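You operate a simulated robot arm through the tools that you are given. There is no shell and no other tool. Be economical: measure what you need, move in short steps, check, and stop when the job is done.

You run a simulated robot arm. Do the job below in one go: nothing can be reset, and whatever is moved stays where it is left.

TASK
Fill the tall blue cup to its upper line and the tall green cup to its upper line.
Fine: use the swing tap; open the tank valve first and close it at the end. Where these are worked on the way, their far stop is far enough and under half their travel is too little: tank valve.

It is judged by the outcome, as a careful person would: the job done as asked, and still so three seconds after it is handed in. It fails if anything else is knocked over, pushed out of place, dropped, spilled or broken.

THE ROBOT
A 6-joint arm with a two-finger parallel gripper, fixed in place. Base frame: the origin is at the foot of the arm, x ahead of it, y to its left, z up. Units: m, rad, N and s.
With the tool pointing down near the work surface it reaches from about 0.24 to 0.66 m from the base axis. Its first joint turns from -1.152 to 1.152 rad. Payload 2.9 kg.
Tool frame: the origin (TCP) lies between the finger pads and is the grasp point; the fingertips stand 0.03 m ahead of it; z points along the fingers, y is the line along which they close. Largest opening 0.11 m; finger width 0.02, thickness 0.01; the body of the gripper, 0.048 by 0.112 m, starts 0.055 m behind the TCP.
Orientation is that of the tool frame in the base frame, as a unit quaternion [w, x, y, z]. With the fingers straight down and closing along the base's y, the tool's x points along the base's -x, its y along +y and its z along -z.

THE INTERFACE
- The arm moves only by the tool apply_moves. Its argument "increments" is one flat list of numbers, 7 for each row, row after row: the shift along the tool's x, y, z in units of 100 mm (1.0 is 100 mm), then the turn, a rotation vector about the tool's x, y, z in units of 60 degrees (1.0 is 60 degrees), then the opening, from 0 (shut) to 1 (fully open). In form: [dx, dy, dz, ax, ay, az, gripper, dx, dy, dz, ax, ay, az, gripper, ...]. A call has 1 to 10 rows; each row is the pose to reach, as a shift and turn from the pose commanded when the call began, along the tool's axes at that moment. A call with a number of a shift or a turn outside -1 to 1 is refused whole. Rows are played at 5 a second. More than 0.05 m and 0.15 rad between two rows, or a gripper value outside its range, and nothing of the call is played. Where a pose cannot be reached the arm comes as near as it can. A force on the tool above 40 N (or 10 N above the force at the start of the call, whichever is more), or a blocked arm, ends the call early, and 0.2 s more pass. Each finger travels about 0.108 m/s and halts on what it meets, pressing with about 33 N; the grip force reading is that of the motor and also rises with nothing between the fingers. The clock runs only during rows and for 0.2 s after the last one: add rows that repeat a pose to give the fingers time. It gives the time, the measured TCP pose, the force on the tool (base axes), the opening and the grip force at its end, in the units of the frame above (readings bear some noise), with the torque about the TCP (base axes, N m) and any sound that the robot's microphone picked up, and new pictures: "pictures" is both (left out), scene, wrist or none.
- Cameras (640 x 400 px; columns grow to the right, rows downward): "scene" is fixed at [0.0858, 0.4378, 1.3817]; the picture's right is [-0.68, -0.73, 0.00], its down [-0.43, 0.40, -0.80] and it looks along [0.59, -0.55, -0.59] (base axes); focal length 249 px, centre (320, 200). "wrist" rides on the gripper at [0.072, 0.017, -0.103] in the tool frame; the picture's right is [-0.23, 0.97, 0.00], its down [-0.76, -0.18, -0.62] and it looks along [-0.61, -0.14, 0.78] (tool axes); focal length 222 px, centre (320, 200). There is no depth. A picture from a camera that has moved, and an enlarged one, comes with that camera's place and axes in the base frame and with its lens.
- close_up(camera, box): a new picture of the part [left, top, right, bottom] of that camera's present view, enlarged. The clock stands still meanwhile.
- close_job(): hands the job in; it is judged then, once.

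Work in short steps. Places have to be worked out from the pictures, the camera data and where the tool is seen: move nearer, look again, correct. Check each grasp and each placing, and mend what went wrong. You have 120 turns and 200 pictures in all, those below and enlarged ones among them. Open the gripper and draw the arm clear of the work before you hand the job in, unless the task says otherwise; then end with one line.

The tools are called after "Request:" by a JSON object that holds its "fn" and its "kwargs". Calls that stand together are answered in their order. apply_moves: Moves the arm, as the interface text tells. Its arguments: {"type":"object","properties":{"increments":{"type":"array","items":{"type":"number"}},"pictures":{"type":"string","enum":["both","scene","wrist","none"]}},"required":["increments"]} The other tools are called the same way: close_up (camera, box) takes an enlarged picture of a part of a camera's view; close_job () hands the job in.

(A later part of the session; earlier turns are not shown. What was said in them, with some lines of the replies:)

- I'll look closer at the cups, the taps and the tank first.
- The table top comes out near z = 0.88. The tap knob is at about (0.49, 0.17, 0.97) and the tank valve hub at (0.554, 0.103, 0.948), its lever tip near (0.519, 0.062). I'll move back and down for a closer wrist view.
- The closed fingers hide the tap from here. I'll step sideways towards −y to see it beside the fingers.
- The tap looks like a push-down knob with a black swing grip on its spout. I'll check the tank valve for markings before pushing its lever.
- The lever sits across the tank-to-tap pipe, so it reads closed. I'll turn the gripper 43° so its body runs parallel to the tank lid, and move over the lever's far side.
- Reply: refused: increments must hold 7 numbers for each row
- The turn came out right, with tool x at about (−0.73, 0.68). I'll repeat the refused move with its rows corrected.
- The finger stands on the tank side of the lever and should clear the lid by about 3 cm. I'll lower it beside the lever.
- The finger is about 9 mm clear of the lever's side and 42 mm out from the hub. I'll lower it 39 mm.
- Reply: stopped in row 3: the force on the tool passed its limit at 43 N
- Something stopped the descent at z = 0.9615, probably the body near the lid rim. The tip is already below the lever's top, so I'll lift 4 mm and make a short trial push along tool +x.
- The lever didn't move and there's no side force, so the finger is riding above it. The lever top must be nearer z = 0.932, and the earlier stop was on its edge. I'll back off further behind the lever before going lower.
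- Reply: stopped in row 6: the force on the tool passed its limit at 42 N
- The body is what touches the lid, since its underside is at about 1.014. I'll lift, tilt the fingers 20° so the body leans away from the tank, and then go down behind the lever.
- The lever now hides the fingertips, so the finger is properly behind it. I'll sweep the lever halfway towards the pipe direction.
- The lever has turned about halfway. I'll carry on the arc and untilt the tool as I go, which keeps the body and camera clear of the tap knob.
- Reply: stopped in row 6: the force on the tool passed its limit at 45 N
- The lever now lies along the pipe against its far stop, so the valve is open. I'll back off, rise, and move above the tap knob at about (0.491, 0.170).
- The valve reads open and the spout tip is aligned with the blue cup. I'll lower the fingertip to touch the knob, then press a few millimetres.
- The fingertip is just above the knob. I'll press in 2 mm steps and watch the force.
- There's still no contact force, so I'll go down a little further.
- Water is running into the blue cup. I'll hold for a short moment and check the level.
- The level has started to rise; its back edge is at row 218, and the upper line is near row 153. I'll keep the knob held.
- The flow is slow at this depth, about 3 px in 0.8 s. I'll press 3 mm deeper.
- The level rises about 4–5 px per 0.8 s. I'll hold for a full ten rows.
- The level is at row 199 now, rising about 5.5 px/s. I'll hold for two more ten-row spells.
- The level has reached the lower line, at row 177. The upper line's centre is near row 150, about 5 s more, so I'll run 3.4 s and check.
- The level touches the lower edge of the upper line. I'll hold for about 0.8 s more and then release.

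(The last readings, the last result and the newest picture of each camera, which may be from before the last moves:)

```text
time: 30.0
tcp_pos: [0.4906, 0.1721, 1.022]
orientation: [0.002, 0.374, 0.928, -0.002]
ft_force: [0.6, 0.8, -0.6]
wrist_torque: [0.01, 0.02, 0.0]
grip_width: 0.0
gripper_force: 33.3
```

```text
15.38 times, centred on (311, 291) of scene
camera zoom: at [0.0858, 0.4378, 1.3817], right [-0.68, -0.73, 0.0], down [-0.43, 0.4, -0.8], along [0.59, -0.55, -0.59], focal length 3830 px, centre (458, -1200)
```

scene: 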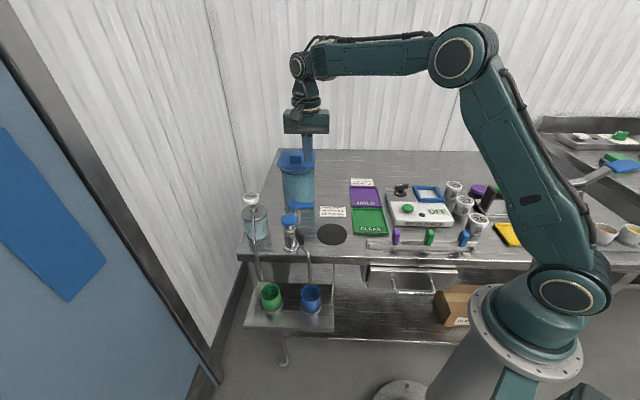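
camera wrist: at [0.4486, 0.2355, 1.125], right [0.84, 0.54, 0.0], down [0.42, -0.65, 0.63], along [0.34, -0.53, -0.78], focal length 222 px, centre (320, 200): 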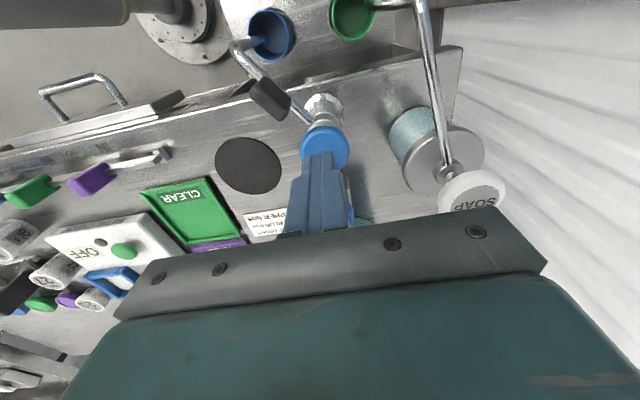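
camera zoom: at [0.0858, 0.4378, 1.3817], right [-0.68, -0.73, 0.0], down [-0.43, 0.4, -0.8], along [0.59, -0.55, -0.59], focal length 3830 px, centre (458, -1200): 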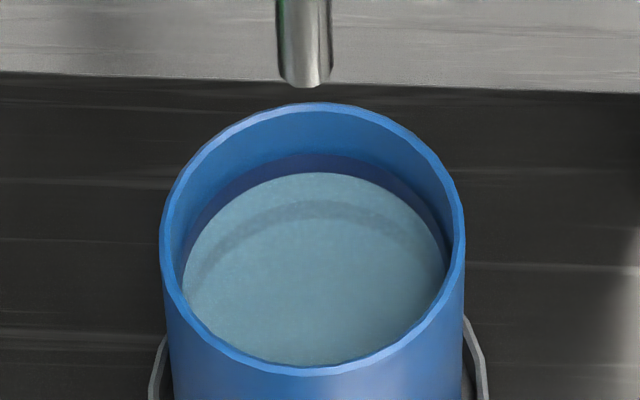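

The level sits within the upper line's band, slightly below its centre. I'll give a brief pulse to centre it.

Request:
{"fn": "apply_moves", "kwargs": {"increments": [0, 0, 0.28, 0, 0, 0, 0, 0, 0, 0.4, 0, 0, 0, 0, 0, 0, 0.4, 0, 0, 0, 0, 0, 0, 0.1, 0, 0, 0, 0, 0, 0, 0, 0, 0, 0, 0], "pictures": "none"}}

Request:
{"fn": "close_up", "kwargs": {"camera": "scene", "box": [295, 278, 327, 304]}}

Request:
{"fn": "close_up", "kwargs": {"camera": "scene", "box": [255, 195, 335, 255]}}

```text
time: 31.2
tcp_pos: [0.4892, 0.1727, 1.0226]
orientation: [0.002, 0.374, 0.927, -0.003]
ft_force: [-0.5, -0.3, 0.0]
wrist_torque: [0.0, -0.03, -0.01]
grip_width: 0.0
gripper_force: 33.2
```

```text
15.38 times, centred on (311, 291) of scene
camera zoom: at [0.0858, 0.4378, 1.3817], right [-0.68, -0.73, 0.0], down [-0.43, 0.4, -0.8], along [0.59, -0.55, -0.59], focal length 3830 px, centre (458, -1200)
```

zoom: 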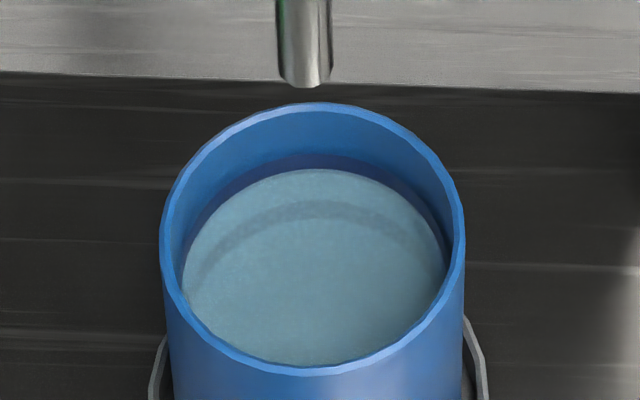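

```text
6.67 times, centred on (295, 225) of scene
camera zoom: at [0.0858, 0.4378, 1.3817], right [-0.68, -0.73, 0.0], down [-0.43, 0.4, -0.8], along [0.59, -0.55, -0.59], focal length 1660 px, centre (487, 33)
```

zoom: 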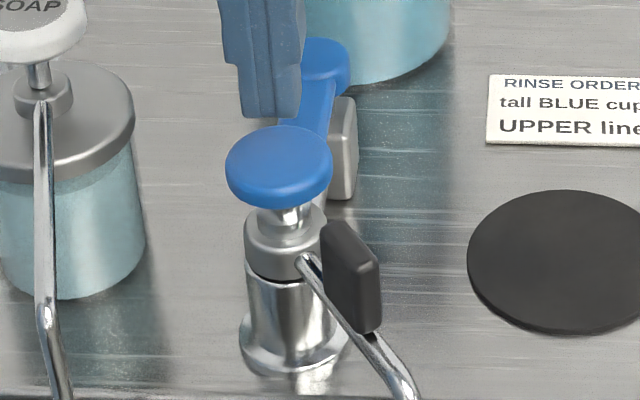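

The blue cup is at the centre of its upper line. Next I'll swing the spout by its black grip, which I judge to be at about (0.442, 0.174, 0.945), so I'll move above its −y side.

Request:
{"fn": "apply_moves", "kwargs": {"increments": [0.07, -0.28, 0, 0, 0, 0, 0, 0.144, -0.563, 0, 0, 0, 0, 0, 0.144, -0.563, 0.1, 0, 0, 0, 0], "pictures": "wrist"}}

Request:
{"fn": "close_up", "kwargs": {"camera": "scene", "box": [255, 195, 335, 255]}}

```text
time: 32.0
tcp_pos: [0.4395, 0.1406, 1.0126]
orientation: [0.003, 0.374, 0.927, -0.002]
ft_force: [0.1, -0.1, 0.1]
wrist_torque: [-0.03, -0.01, 0.0]
grip_width: 0.0
gripper_force: 33.0
camera wrist: at [0.3985, 0.2035, 1.1165], right [0.84, 0.54, 0.0], down [0.42, -0.65, 0.63], along [0.34, -0.53, -0.78], focal length 222 px, centre (320, 200)
```

wrist: 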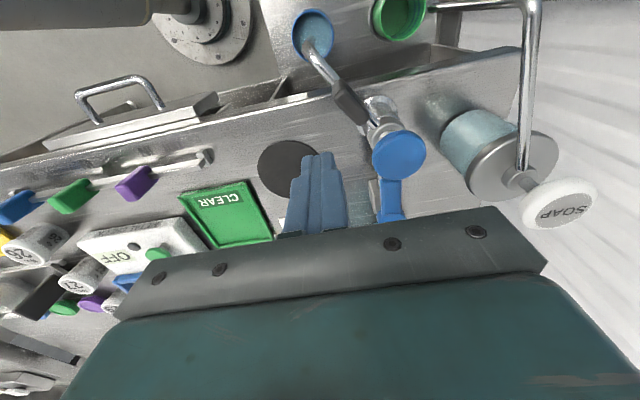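

```text
6.67 times, centred on (295, 225) of scene
camera zoom: at [0.0858, 0.4378, 1.3817], right [-0.68, -0.73, 0.0], down [-0.43, 0.4, -0.8], along [0.59, -0.55, -0.59], focal length 1660 px, centre (487, 33)
```

zoom: 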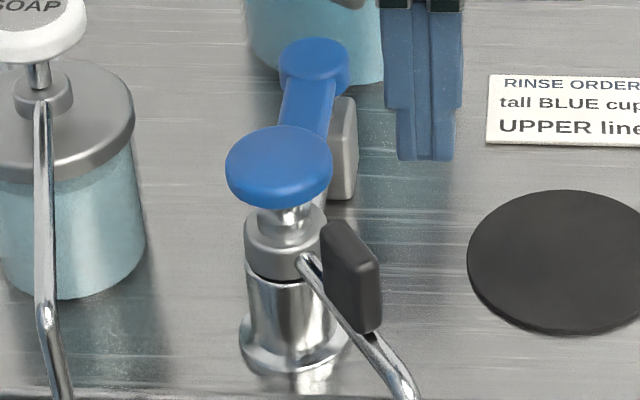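

The grip is confirmed at (0.442, 0.175), and the finger stands clear on its −y side. I'll go down 5 cm and begin the swing.

Request:
{"fn": "apply_moves", "kwargs": {"increments": [0, 0, 0.25, 0, 0, 0, 0, 0, 0, 0.5, 0, 0, 0, 0, 0.06, 0.065, 0.5, 0, 0, 0, 0, 0.117, 0.129, 0.5, 0, 0, 0, 0, 0.18, 0.19, 0.5, 0, 0, 0, 0, 0.249, 0.254, 0.5, 0, 0, 0, 0], "pictures": "wrist"}}

Request:
{"fn": "close_up", "kwargs": {"camera": "scene", "box": [245, 195, 335, 325]}}

```text
time: 33.4
tcp_pos: [0.4416, 0.176, 0.9643]
orientation: [0.003, 0.374, 0.927, -0.002]
ft_force: [-0.6, -0.4, -0.1]
wrist_torque: [-0.03, 0.02, 0.0]
grip_width: 0.0001
gripper_force: 33.0
camera wrist: at [0.3999, 0.2389, 1.0662], right [0.84, 0.54, 0.0], down [0.42, -0.65, 0.63], along [0.34, -0.53, -0.78], focal length 222 px, centre (320, 200)
```

wrist: 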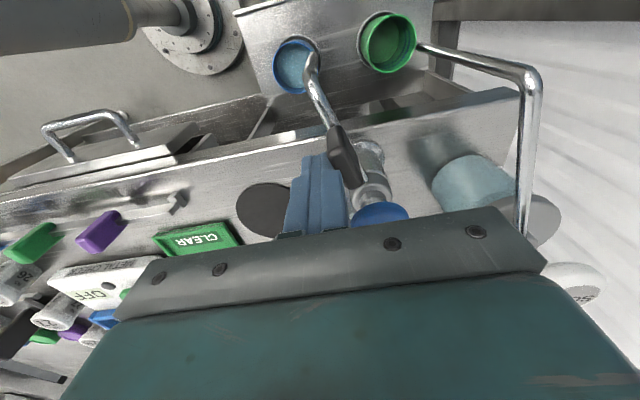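

```text
3.08 times, centred on (290, 260) of scene
camera zoom: at [0.0859, 0.4378, 1.3817], right [-0.68, -0.73, 0.0], down [-0.43, 0.4, -0.8], along [0.59, -0.55, -0.59], focal length 766 px, centre (412, 15)
```

zoom: 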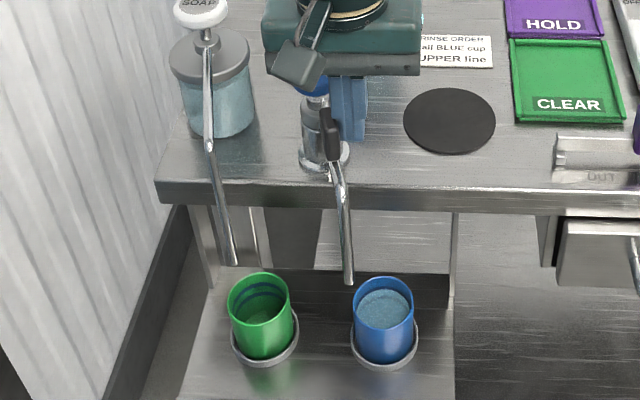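

The spout swings smoothly. I'll continue the arc.

Request:
{"fn": "apply_moves", "kwargs": {"increments": [0.04, 0.08, 0, 0, 0, 0, 0, 0.08, 0.161, 0, 0, 0, 0, 0, 0.092, 0.23, 0, 0, 0, 0, 0, 0.101, 0.296, 0, 0, 0, 0, 0], "pictures": "wrist"}}

Request:
{"fn": "close_up", "kwargs": {"camera": "scene", "box": [245, 195, 335, 325]}}

```text
time: 34.4
tcp_pos: [0.4532, 0.2053, 0.9644]
orientation: [0.002, 0.373, 0.928, -0.003]
ft_force: [-0.5, 0.0, -0.3]
wrist_torque: [-0.01, 0.03, 0.01]
grip_width: 0.0
gripper_force: 33.0
camera wrist: at [0.4128, 0.2677, 1.0664], right [0.84, 0.54, 0.0], down [0.42, -0.65, 0.63], along [0.34, -0.53, -0.78], focal length 222 px, centre (320, 200)
```

wrist: 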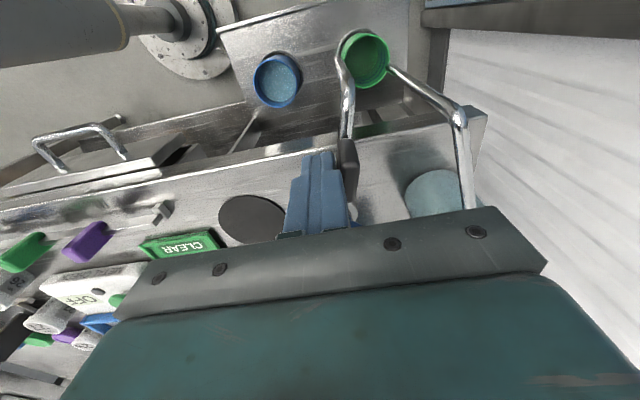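

```text
3.08 times, centred on (290, 260) of scene
camera zoom: at [0.0858, 0.4378, 1.3817], right [-0.68, -0.73, 0.0], down [-0.43, 0.4, -0.8], along [0.59, -0.55, -0.59], focal length 766 px, centre (412, 15)
```

zoom: 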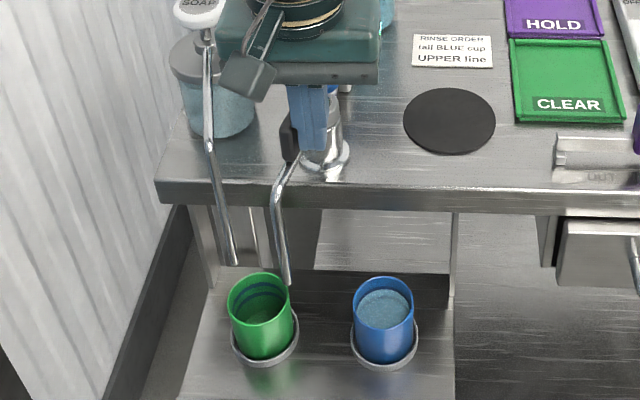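

The spout tip still needs about 14° to come over the green cup. I'll continue in two smaller steps.

Request:
{"fn": "apply_moves", "kwargs": {"increments": [-0.002, 0.04, 0, 0, 0, 0, 0, -0.007, 0.08, 0, 0, 0, 0, 0, -0.01, 0.11, 0, 0, 0, 0, 0], "pictures": "wrist"}}

Request:
{"fn": "close_up", "kwargs": {"camera": "scene", "box": [245, 245, 335, 325]}}

```text
time: 35.2
tcp_pos: [0.4625, 0.2115, 0.9632]
orientation: [0.003, 0.374, 0.927, -0.003]
ft_force: [-0.5, -0.5, 0.4]
wrist_torque: [-0.03, 0.0, 0.01]
grip_width: 0.0
gripper_force: 32.6
camera wrist: at [0.4216, 0.275, 1.0663], right [0.84, 0.54, 0.0], down [0.42, -0.65, 0.63], along [0.34, -0.53, -0.78], focal length 222 px, centre (320, 200)
```

wrist: 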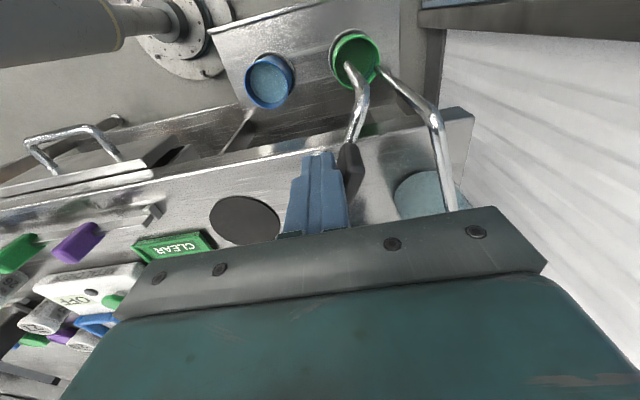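

```text
5.00 times, centred on (290, 285) of scene
camera zoom: at [0.0858, 0.4378, 1.3817], right [-0.68, -0.73, 0.0], down [-0.43, 0.4, -0.8], along [0.59, -0.55, -0.59], focal length 1245 px, centre (470, -225)
```

zoom: 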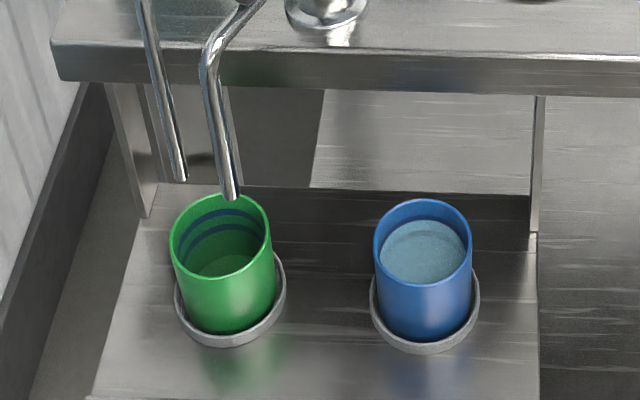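

The tip is nearly there; about 4° more will centre it over the green cup.

Request:
{"fn": "apply_moves", "kwargs": {"increments": [-0.008, 0.02, 0, 0, 0, 0, 0, -0.014, 0.04, 0, 0, 0, 0, 0], "pictures": "wrist"}}

Request:
{"fn": "close_up", "kwargs": {"camera": "scene", "box": [245, 245, 335, 325]}}

```text
time: 35.8
tcp_pos: [0.4668, 0.2131, 0.9632]
orientation: [0.002, 0.374, 0.927, -0.003]
ft_force: [-0.8, 0.4, 0.1]
wrist_torque: [-0.02, 0.01, 0.01]
grip_width: 0.0
gripper_force: 32.5
camera wrist: at [0.4256, 0.2767, 1.0657], right [0.84, 0.54, 0.0], down [0.42, -0.65, 0.63], along [0.34, -0.53, -0.78], focal length 222 px, centre (320, 200)
```

wrist: 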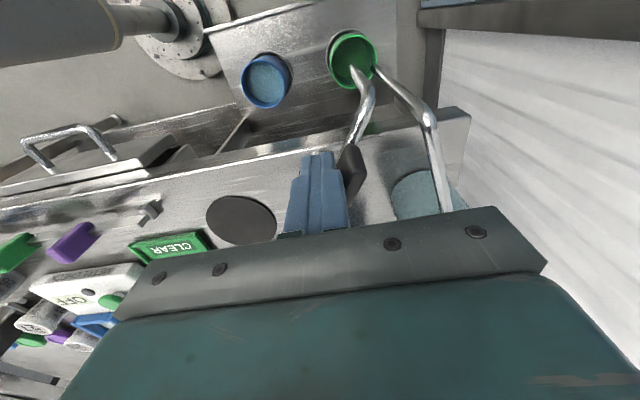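

```text
5.00 times, centred on (290, 285) of scene
camera zoom: at [0.0858, 0.4378, 1.3817], right [-0.68, -0.73, 0.0], down [-0.43, 0.4, -0.8], along [0.59, -0.55, -0.59], focal length 1245 px, centre (470, -225)
```

zoom: 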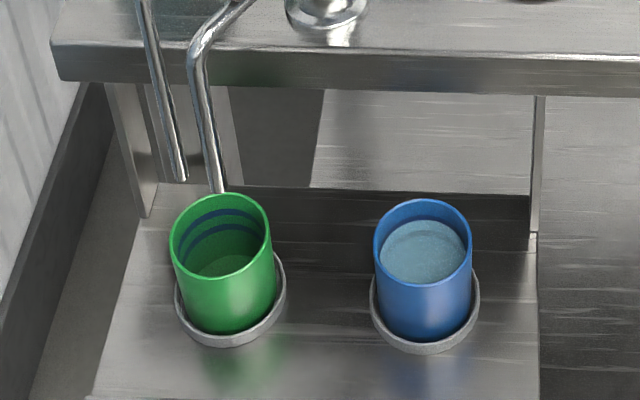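

The spout tip now sits over the green cup, with an offset matching the one for blue. I'll back off, rise, and go above the knob again.

Request:
{"fn": "apply_moves", "kwargs": {"increments": [0, -0.15, 0, 0, 0, 0, 0, 0, -0.15, -0.3, 0, 0, 0, 0, 0, -0.15, -0.6, 0, 0, 0, 0, -0.25, -0.14, -0.6, 0, 0, 0, 0, -0.47, -0.139, -0.6, 0, 0, 0, 0, -0.47, -0.139, -0.6, 0, 0, 0, 0], "pictures": "none"}}

Request:
{"fn": "close_up", "kwargs": {"camera": "scene", "box": [245, 195, 335, 325]}}

```text
time: 37.2
tcp_pos: [0.491, 0.1708, 1.0231]
orientation: [0.003, 0.373, 0.928, -0.003]
ft_force: [0.6, -0.2, -0.3]
wrist_torque: [0.02, -0.01, -0.03]
grip_width: 0.0
gripper_force: 33.2
```

```text
3.08 times, centred on (290, 260) of scene
camera zoom: at [0.0859, 0.4378, 1.3817], right [-0.68, -0.73, 0.0], down [-0.43, 0.4, -0.8], along [0.59, -0.55, -0.59], focal length 766 px, centre (412, 15)
```

zoom: 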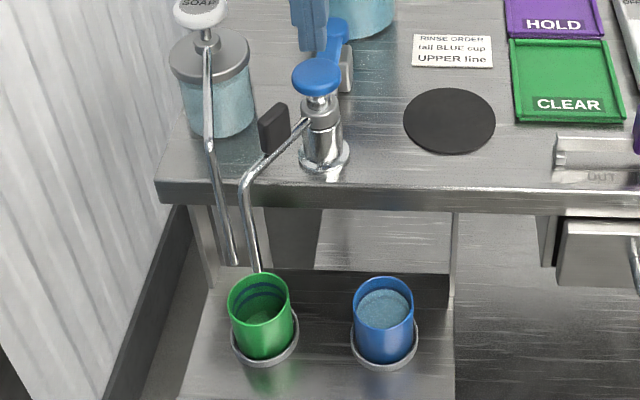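

The spout stayed put. I'll press the knob to the same depth as before and check where the stream lands.

Request:
{"fn": "apply_moves", "kwargs": {"increments": [0, 0, 0.2, 0, 0, 0, 0, 0, 0, 0.34, 0, 0, 0, 0, 0, 0, 0.395, 0, 0, 0, 0, 0, 0, 0.395, 0, 0, 0, 0], "pictures": "none"}}

Request:
{"fn": "close_up", "kwargs": {"camera": "scene", "box": [245, 270, 295, 320]}}

```text
time: 38.2
tcp_pos: [0.4918, 0.1717, 0.9843]
orientation: [0.001, 0.375, 0.927, -0.002]
ft_force: [0.9, -0.1, 4.2]
wrist_torque: [-0.01, -0.06, -0.01]
grip_width: 0.0
gripper_force: 33.6
```

```text
8.00 times, centred on (270, 295) of scene
camera zoom: at [0.0858, 0.4378, 1.3817], right [-0.68, -0.73, 0.0], down [-0.43, 0.4, -0.8], along [0.59, -0.55, -0.59], focal length 1992 px, centre (720, -560)
```

zoom: 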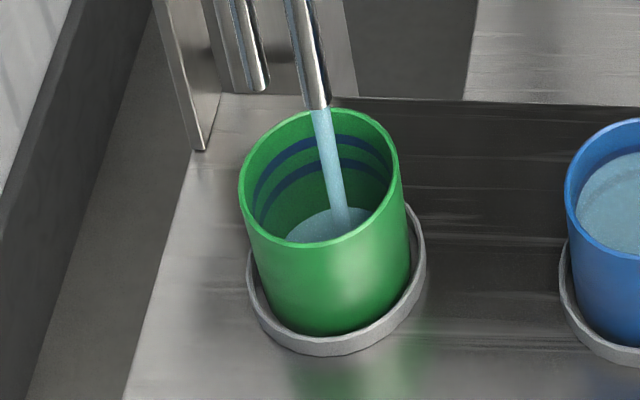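

The stream falls well inside the green cup. I'll hold for three ten-row spells, about 6.6 s, and then check.

Request:
{"fn": "apply_moves", "kwargs": {"increments": [0, 0, 0, 0, 0, 0, 0, 0, 0, 0, 0, 0, 0, 0, 0, 0, 0, 0, 0, 0, 0, 0, 0, 0, 0, 0, 0, 0, 0, 0, 0, 0, 0, 0, 0, 0, 0, 0, 0, 0, 0, 0, 0, 0, 0, 0, 0, 0, 0, 0, 0, 0, 0, 0, 0, 0, 0, 0, 0, 0, 0, 0, 0, 0, 0, 0, 0, 0, 0, 0], "pictures": "none"}}

Request:
{"fn": "apply_moves", "kwargs": {"increments": [0, 0, 0, 0, 0, 0, 0, 0, 0, 0, 0, 0, 0, 0, 0, 0, 0, 0, 0, 0, 0, 0, 0, 0, 0, 0, 0, 0, 0, 0, 0, 0, 0, 0, 0, 0, 0, 0, 0, 0, 0, 0, 0, 0, 0, 0, 0, 0, 0, 0, 0, 0, 0, 0, 0, 0, 0, 0, 0, 0, 0, 0, 0, 0, 0, 0, 0, 0, 0, 0], "pictures": "none"}}

Request:
{"fn": "apply_moves", "kwargs": {"increments": [0, 0, 0, 0, 0, 0, 0, 0, 0, 0, 0, 0, 0, 0, 0, 0, 0, 0, 0, 0, 0, 0, 0, 0, 0, 0, 0, 0, 0, 0, 0, 0, 0, 0, 0, 0, 0, 0, 0, 0, 0, 0, 0, 0, 0, 0, 0, 0, 0, 0, 0, 0, 0, 0, 0, 0, 0, 0, 0, 0, 0, 0, 0, 0, 0, 0, 0, 0, 0, 0], "pictures": "none"}}

Request:
{"fn": "close_up", "kwargs": {"camera": "scene", "box": [245, 270, 295, 320]}}

```text
time: 40.4
tcp_pos: [0.4915, 0.1706, 0.9851]
orientation: [0.003, 0.374, 0.928, -0.003]
ft_force: [0.6, 0.8, 3.3]
wrist_torque: [0.07, 0.0, -0.01]
grip_width: 0.0003
gripper_force: 33.0
```

```text
time: 42.6
tcp_pos: [0.4911, 0.1718, 0.9849]
orientation: [0.003, 0.375, 0.927, -0.002]
ft_force: [0.9, 0.3, 3.3]
wrist_torque: [0.06, 0.07, 0.0]
grip_width: 0.0001
gripper_force: 33.2
```

```text
time: 44.8
tcp_pos: [0.4909, 0.1716, 0.9856]
orientation: [0.003, 0.375, 0.927, -0.003]
ft_force: [-1.3, 0.0, 3.4]
wrist_torque: [0.03, 0.05, 0.0]
grip_width: 0.0001
gripper_force: 33.1
```

```text
8.00 times, centred on (270, 295) of scene
camera zoom: at [0.0858, 0.4378, 1.3817], right [-0.68, -0.73, 0.0], down [-0.43, 0.4, -0.8], along [0.59, -0.55, -0.59], focal length 1992 px, centre (720, -560)
```

zoom: 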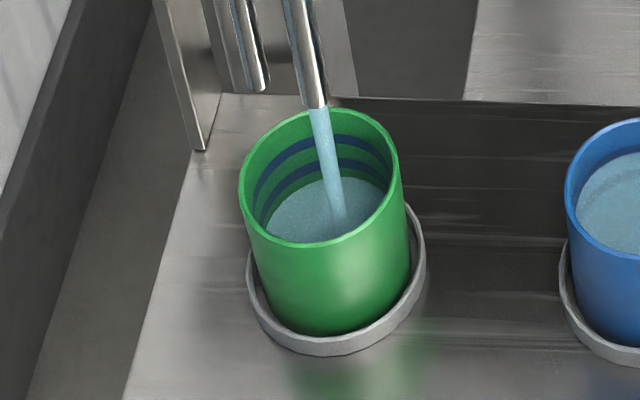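

The level is below the lower line, with roughly 6.5 s to go. I'll hold 4.4 s more and check.

Request:
{"fn": "apply_moves", "kwargs": {"increments": [0, 0, 0, 0, 0, 0, 0, 0, 0, 0, 0, 0, 0, 0, 0, 0, 0, 0, 0, 0, 0, 0, 0, 0, 0, 0, 0, 0, 0, 0, 0, 0, 0, 0, 0, 0, 0, 0, 0, 0, 0, 0, 0, 0, 0, 0, 0, 0, 0, 0, 0, 0, 0, 0, 0, 0, 0, 0, 0, 0, 0, 0, 0, 0, 0, 0, 0, 0, 0, 0], "pictures": "none"}}

Request:
{"fn": "apply_moves", "kwargs": {"increments": [0, 0, 0, 0, 0, 0, 0, 0, 0, 0, 0, 0, 0, 0, 0, 0, 0, 0, 0, 0, 0, 0, 0, 0, 0, 0, 0, 0, 0, 0, 0, 0, 0, 0, 0, 0, 0, 0, 0, 0, 0, 0, 0, 0, 0, 0, 0, 0, 0, 0, 0, 0, 0, 0, 0, 0, 0, 0, 0, 0, 0, 0, 0, 0, 0, 0, 0, 0, 0, 0], "pictures": "none"}}

Request:
{"fn": "close_up", "kwargs": {"camera": "scene", "box": [253, 278, 285, 304]}}

```text
time: 47.0
tcp_pos: [0.4911, 0.1715, 0.9846]
orientation: [0.003, 0.375, 0.927, -0.003]
ft_force: [0.0, 0.8, 3.3]
wrist_torque: [0.03, 0.06, -0.03]
grip_width: 0.0
gripper_force: 32.6
```

```text
time: 49.2
tcp_pos: [0.491, 0.1717, 0.9858]
orientation: [0.003, 0.375, 0.927, -0.004]
ft_force: [0.3, 0.7, 2.9]
wrist_torque: [0.01, 0.01, -0.01]
grip_width: 0.0004
gripper_force: 32.7
```

```text
15.38 times, centred on (269, 291) of scene
camera zoom: at [0.0858, 0.4378, 1.3817], right [-0.68, -0.73, 0.0], down [-0.43, 0.4, -0.8], along [0.59, -0.55, -0.59], focal length 3830 px, centre (1105, -1200)
```

zoom: 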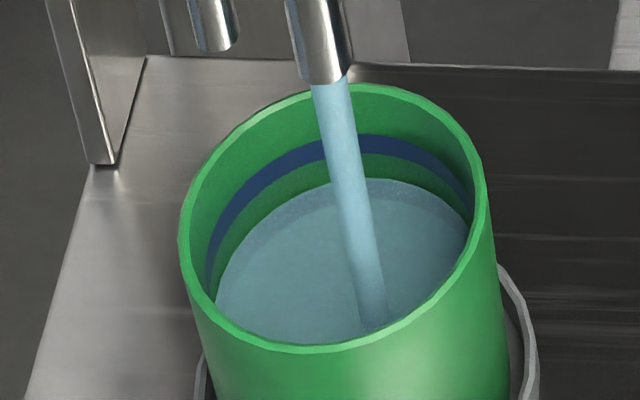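

About 33 px of this view remain to the line's centre, roughly 3.7 s. I'll hold 2.2 s and check.

Request:
{"fn": "apply_moves", "kwargs": {"increments": [0, 0, 0, 0, 0, 0, 0, 0, 0, 0, 0, 0, 0, 0, 0, 0, 0, 0, 0, 0, 0, 0, 0, 0, 0, 0, 0, 0, 0, 0, 0, 0, 0, 0, 0, 0, 0, 0, 0, 0, 0, 0, 0, 0, 0, 0, 0, 0, 0, 0, 0, 0, 0, 0, 0, 0, 0, 0, 0, 0, 0, 0, 0, 0, 0, 0, 0, 0, 0, 0], "pictures": "none"}}

Request:
{"fn": "close_up", "kwargs": {"camera": "scene", "box": [253, 278, 285, 304]}}

```text
time: 51.4
tcp_pos: [0.491, 0.1714, 0.984]
orientation: [0.001, 0.375, 0.927, -0.002]
ft_force: [-0.5, -0.4, 3.2]
wrist_torque: [0.0, 0.01, 0.03]
grip_width: 0.0
gripper_force: 32.8
```

```text
15.38 times, centred on (269, 291) of scene
camera zoom: at [0.0858, 0.4378, 1.3817], right [-0.68, -0.73, 0.0], down [-0.43, 0.4, -0.8], along [0.59, -0.55, -0.59], focal length 3830 px, centre (1105, -1200)
```

zoom: 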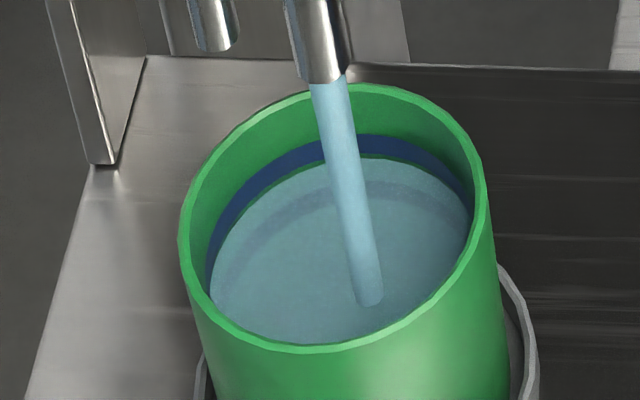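

The level is just under the upper line's band. I'll hold six more rows, about 1.2 s, and then lift.

Request:
{"fn": "apply_moves", "kwargs": {"increments": [0, 0, 0, 0, 0, 0, 0, 0, 0, 0, 0, 0, 0, 0, 0, 0, 0, 0, 0, 0, 0, 0, 0, 0, 0, 0, 0, 0, 0, 0, 0, 0, 0, 0, 0, 0, 0, 0, 0, 0, 0, 0, 0, 0, -0.2, 0, 0, 0, 0, 0, 0, -0.4, 0, 0, 0, 0], "pictures": "none"}}

Request:
{"fn": "close_up", "kwargs": {"camera": "scene", "box": [253, 278, 285, 304]}}

```text
time: 53.2
tcp_pos: [0.4895, 0.1742, 1.025]
orientation: [0.002, 0.374, 0.928, -0.002]
ft_force: [0.1, 0.2, -0.6]
wrist_torque: [0.02, -0.02, 0.04]
grip_width: 0.0
gripper_force: 33.2
```

```text
15.38 times, centred on (269, 291) of scene
camera zoom: at [0.0858, 0.4378, 1.3817], right [-0.68, -0.73, 0.0], down [-0.43, 0.4, -0.8], along [0.59, -0.55, -0.59], focal length 3830 px, centre (1105, -1200)
```

zoom: 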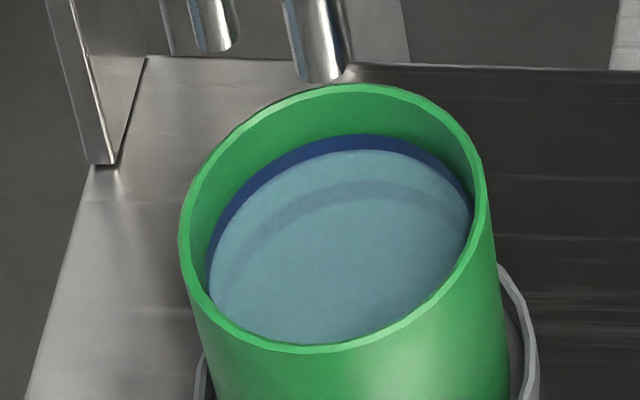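

The green cup now matches blue, at the middle of the upper line's band. To close the valve I must push from the soap side, so I'll rise and turn the gripper 90° to keep its body clear of the soap pump.

Request:
{"fn": "apply_moves", "kwargs": {"increments": [0, 0, -0.3, 0, 0, -0.1, 0, 0, 0, -0.6, 0, 0, -0.2, 0, 0, 0, -0.6, 0, 0, -0.3, 0, 0, 0, -0.6, 0, 0, -0.42, 0, 0, 0, -0.6, 0, 0, -0.54, 0, 0, 0, -0.6, 0, 0, -0.66, 0, 0, 0, -0.6, 0, 0, -0.78, 0, 0, 0, -0.6, 0, 0, -0.9, 0, 0, 0, -0.6, 0, 0, -1.0, 0, 0, 0, -0.6, 0, 0, -1.0, 0], "pictures": "none"}}

Request:
{"fn": "apply_moves", "kwargs": {"increments": [0, 0, 0, 0, 0, -0.12, 0, 0, 0, 0, 0, 0, -0.24, 0, 0, 0, 0, 0, 0, -0.36, 0, 0, 0, 0, 0, 0, -0.5, 0, 0, 0, 0, 0, 0, -0.5, 0], "pictures": "none"}}

```text
time: 55.4
tcp_pos: [0.4898, 0.1715, 1.0844]
orientation: [0.0, -0.14, 0.99, -0.004]
ft_force: [0.5, 0.3, -0.3]
wrist_torque: [0.01, 0.0, -0.01]
grip_width: 0.0
gripper_force: 32.9
```

```text
time: 56.6
tcp_pos: [0.4894, 0.1718, 1.0839]
orientation: [-0.001, -0.392, 0.92, -0.004]
ft_force: [-0.1, 0.0, -0.5]
wrist_torque: [0.01, 0.03, 0.0]
grip_width: 0.0002
gripper_force: 33.1
```

The orientation is as planned. I'll move above the start point on the soap side of the lever, about (0.558, 0.147), and look.

Request:
{"fn": "apply_moves", "kwargs": {"increments": [-0.15, -0.33, 0, 0, 0, 0, 0, -0.293, -0.67, 0, 0, 0, 0, 0, -0.293, -0.67, 0.3, 0, 0, 0, 0, -0.293, -0.67, 0.6, 0, 0, 0, 0, -0.293, -0.67, 0.6, 0, 0, 0, 0], "pictures": "wrist"}}

Request:
{"fn": "close_up", "kwargs": {"camera": "scene", "box": [240, 150, 340, 250]}}

```text
time: 57.8
tcp_pos: [0.5603, 0.1474, 1.0236]
orientation: [0.0, -0.391, 0.921, -0.004]
ft_force: [1.2, 0.3, -0.1]
wrist_torque: [0.01, 0.01, 0.0]
grip_width: 0.0001
gripper_force: 32.9
camera wrist: at [0.4964, 0.1077, 1.1266], right [-0.54, 0.84, -0.01], down [0.65, 0.43, 0.62], along [0.53, 0.33, -0.78], focal length 222 px, centre (320, 200)
```

wrist: 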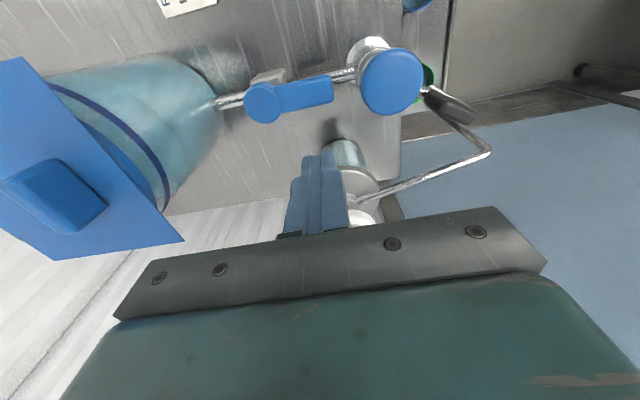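

```text
4.00 times, centred on (290, 200) of scene
camera zoom: at [0.0859, 0.4378, 1.3817], right [-0.68, -0.73, 0.0], down [-0.43, 0.4, -0.8], along [0.59, -0.55, -0.59], focal length 996 px, centre (440, 200)
```

zoom: 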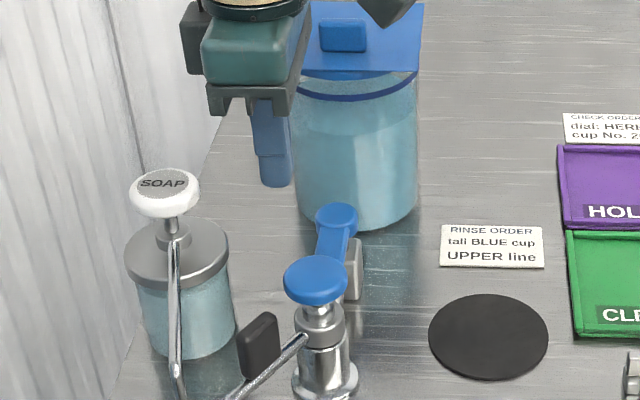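

The finger is 42 mm out along the lever and 32 mm to its soap side, with about 2 cm clearance to the soap head. I'll go down to lever height.

Request:
{"fn": "apply_moves", "kwargs": {"increments": [0, 0, 0.3, 0, 0, 0, 0, 0, 0, 0.55, 0, 0, 0, 0, 0, 0, 0.725, 0, 0, 0, 0, 0, 0, 0.725, 0, 0, 0, 0], "pictures": "wrist"}}

Request:
{"fn": "close_up", "kwargs": {"camera": "scene", "box": [240, 150, 340, 250]}}

```text
time: 58.8
tcp_pos: [0.5585, 0.1463, 0.951]
orientation: [0.0, -0.39, 0.921, -0.004]
ft_force: [-0.2, -0.2, 0.0]
wrist_torque: [0.02, -0.04, 0.03]
grip_width: 0.0
gripper_force: 33.0
camera wrist: at [0.4953, 0.1071, 1.0545], right [-0.54, 0.84, -0.01], down [0.65, 0.43, 0.62], along [0.53, 0.33, -0.78], focal length 222 px, centre (320, 200)
```

wrist: 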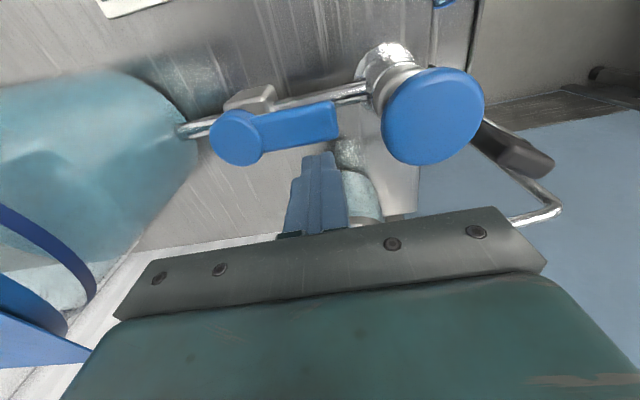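

```text
4.00 times, centred on (290, 200) of scene
camera zoom: at [0.0858, 0.4378, 1.3817], right [-0.68, -0.73, 0.0], down [-0.43, 0.4, -0.8], along [0.59, -0.55, -0.59], focal length 996 px, centre (440, 200)
```

zoom: 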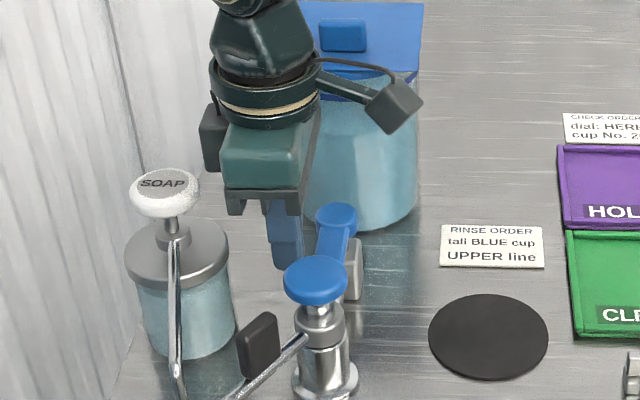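

The finger is in place on the soap side of the lever. I'll sweep it back along the arc.

Request:
{"fn": "apply_moves", "kwargs": {"increments": [0.102, 0.007, 0, 0, 0, 0, 0, 0.18, 0.035, 0, 0, 0, 0, 0, 0.266, 0.055, 0, 0, 0, 0, 0, 0.36, 0.05, 0, 0, 0, 0, 0, 0.443, 0.037, 0, 0, 0, 0, 0, 0.525, -0.002, 0, 0, 0, 0, 0, 0.599, -0.05, 0, 0, 0, 0, 0, 0.66, -0.11, 0, 0, 0, 0, 0, 0.705, -0.183, 0, 0, 0, 0, 0, 0.745, -0.293, 0, 0, 0, 0, 0], "pictures": "wrist"}}

Request:
{"fn": "close_up", "kwargs": {"camera": "scene", "box": [240, 150, 340, 250]}}

```text
time: 61.1
tcp_pos: [0.5232, 0.0783, 0.9532]
orientation: [-0.004, -0.402, 0.916, 0.002]
ft_force: [-5.7, 6.4, 4.7]
wrist_torque: [0.08, 0.15, -0.07]
grip_width: 0.0
gripper_force: 32.6
stopped in row 10: the force on the tool passed its limit at 43 N (the readings are from after the stop); the commanded pose is now the measured one
camera wrist: at [0.4628, 0.0371, 1.0559], right [-0.56, 0.83, 0.0], down [0.65, 0.44, 0.62], along [0.51, 0.35, -0.79], focal length 222 px, centre (320, 200)
```

wrist: 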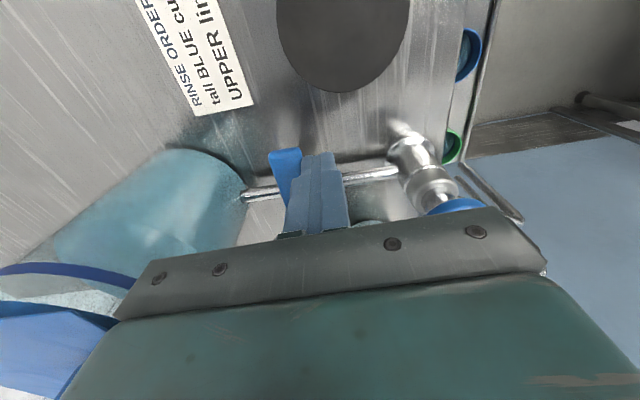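

```text
4.00 times, centred on (290, 200) of scene
camera zoom: at [0.0856, 0.4379, 1.3817], right [-0.68, -0.73, 0.0], down [-0.43, 0.4, -0.8], along [0.59, -0.55, -0.59], focal length 996 px, centre (440, 200)
```

zoom: 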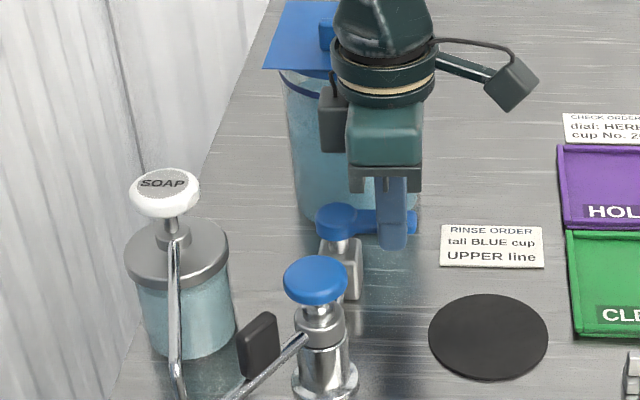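

The lever is back at its closed stop. I'll back off from it, rise well clear, and open the gripper.

Request:
{"fn": "apply_moves", "kwargs": {"increments": [0, 0.12, 0, 0, 0, 0, 0, 0, 0.12, -0.3, 0, 0, 0, 0, 0, 0.12, -0.65, 0, 0, 0, 0, 0, 0.12, -1.0, 0, 0, 0, 0, 0.35, 0.12, -1.0, 0, 0, 0, 0.2, 0.7, 0.12, -1.0, 0, 0, 0, 0.4, 1.0, 0.12, -1.0, 0, 0, 0, 0.6, 1.0, 0.12, -1.0, 0, 0, 0, 0.8, 1.0, 0.12, -1.0, 0, 0, 0, 0.8], "pictures": "scene"}}

Request:
{"fn": "close_up", "kwargs": {"camera": "scene", "box": [240, 145, 360, 235]}}

Request:
{"fn": "close_up", "kwargs": {"camera": "scene", "box": [250, 265, 330, 325]}}

```text
time: 63.1
tcp_pos: [0.4497, 0.015, 1.0529]
orientation: [-0.002, -0.399, 0.917, 0.002]
ft_force: [-0.9, 0.0, -1.6]
wrist_torque: [0.0, 0.01, 0.0]
grip_width: 0.0876
gripper_force: 0.0
```

scene: 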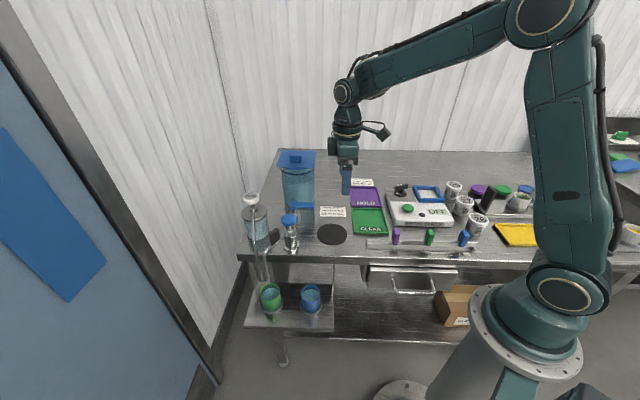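

```text
4.44 times, centred on (300, 190) of scene
camera zoom: at [0.0858, 0.4378, 1.3817], right [-0.68, -0.73, 0.0], down [-0.43, 0.4, -0.8], along [0.59, -0.55, -0.59], focal length 1106 px, centre (409, 244)
```

zoom: 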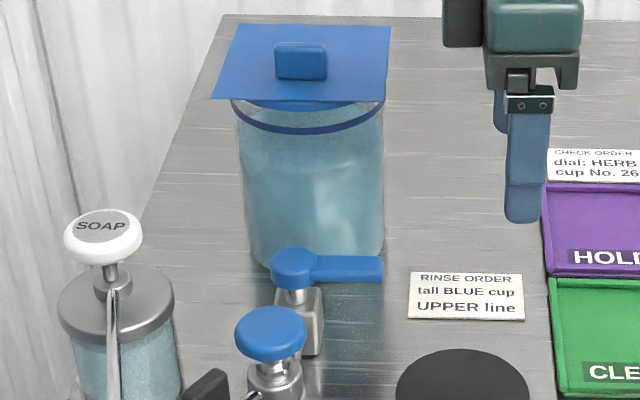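

```text
6.67 times, centred on (290, 295) of scene
camera zoom: at [0.0858, 0.4378, 1.3817], right [-0.68, -0.73, 0.0], down [-0.43, 0.4, -0.8], along [0.59, -0.55, -0.59], focal length 1660 px, centre (520, -433)
```

zoom: 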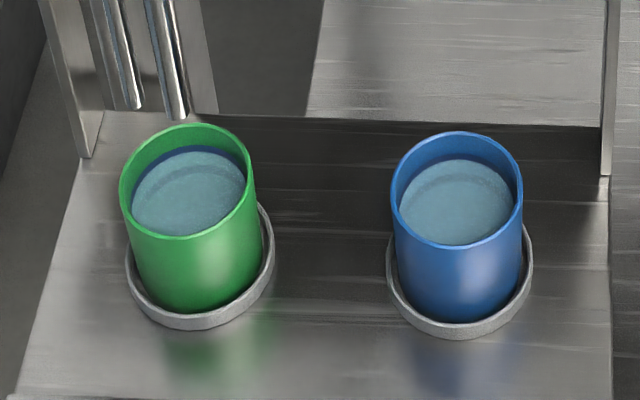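

Both cups stand at their upper lines, the valve is closed, the lid is where it was, and the gripper is open and clear. I'm handing the job in.

Request:
{"fn": "close_job", "kwargs": {}}

```text
The job is handed in.
```

I filled the tall blue and tall green cups to their upper lines with the swing tap; the tank valve was opened first and is closed again. In the last pictures nothing had spilled or moved, though the gripper touched the tank lid on the way.
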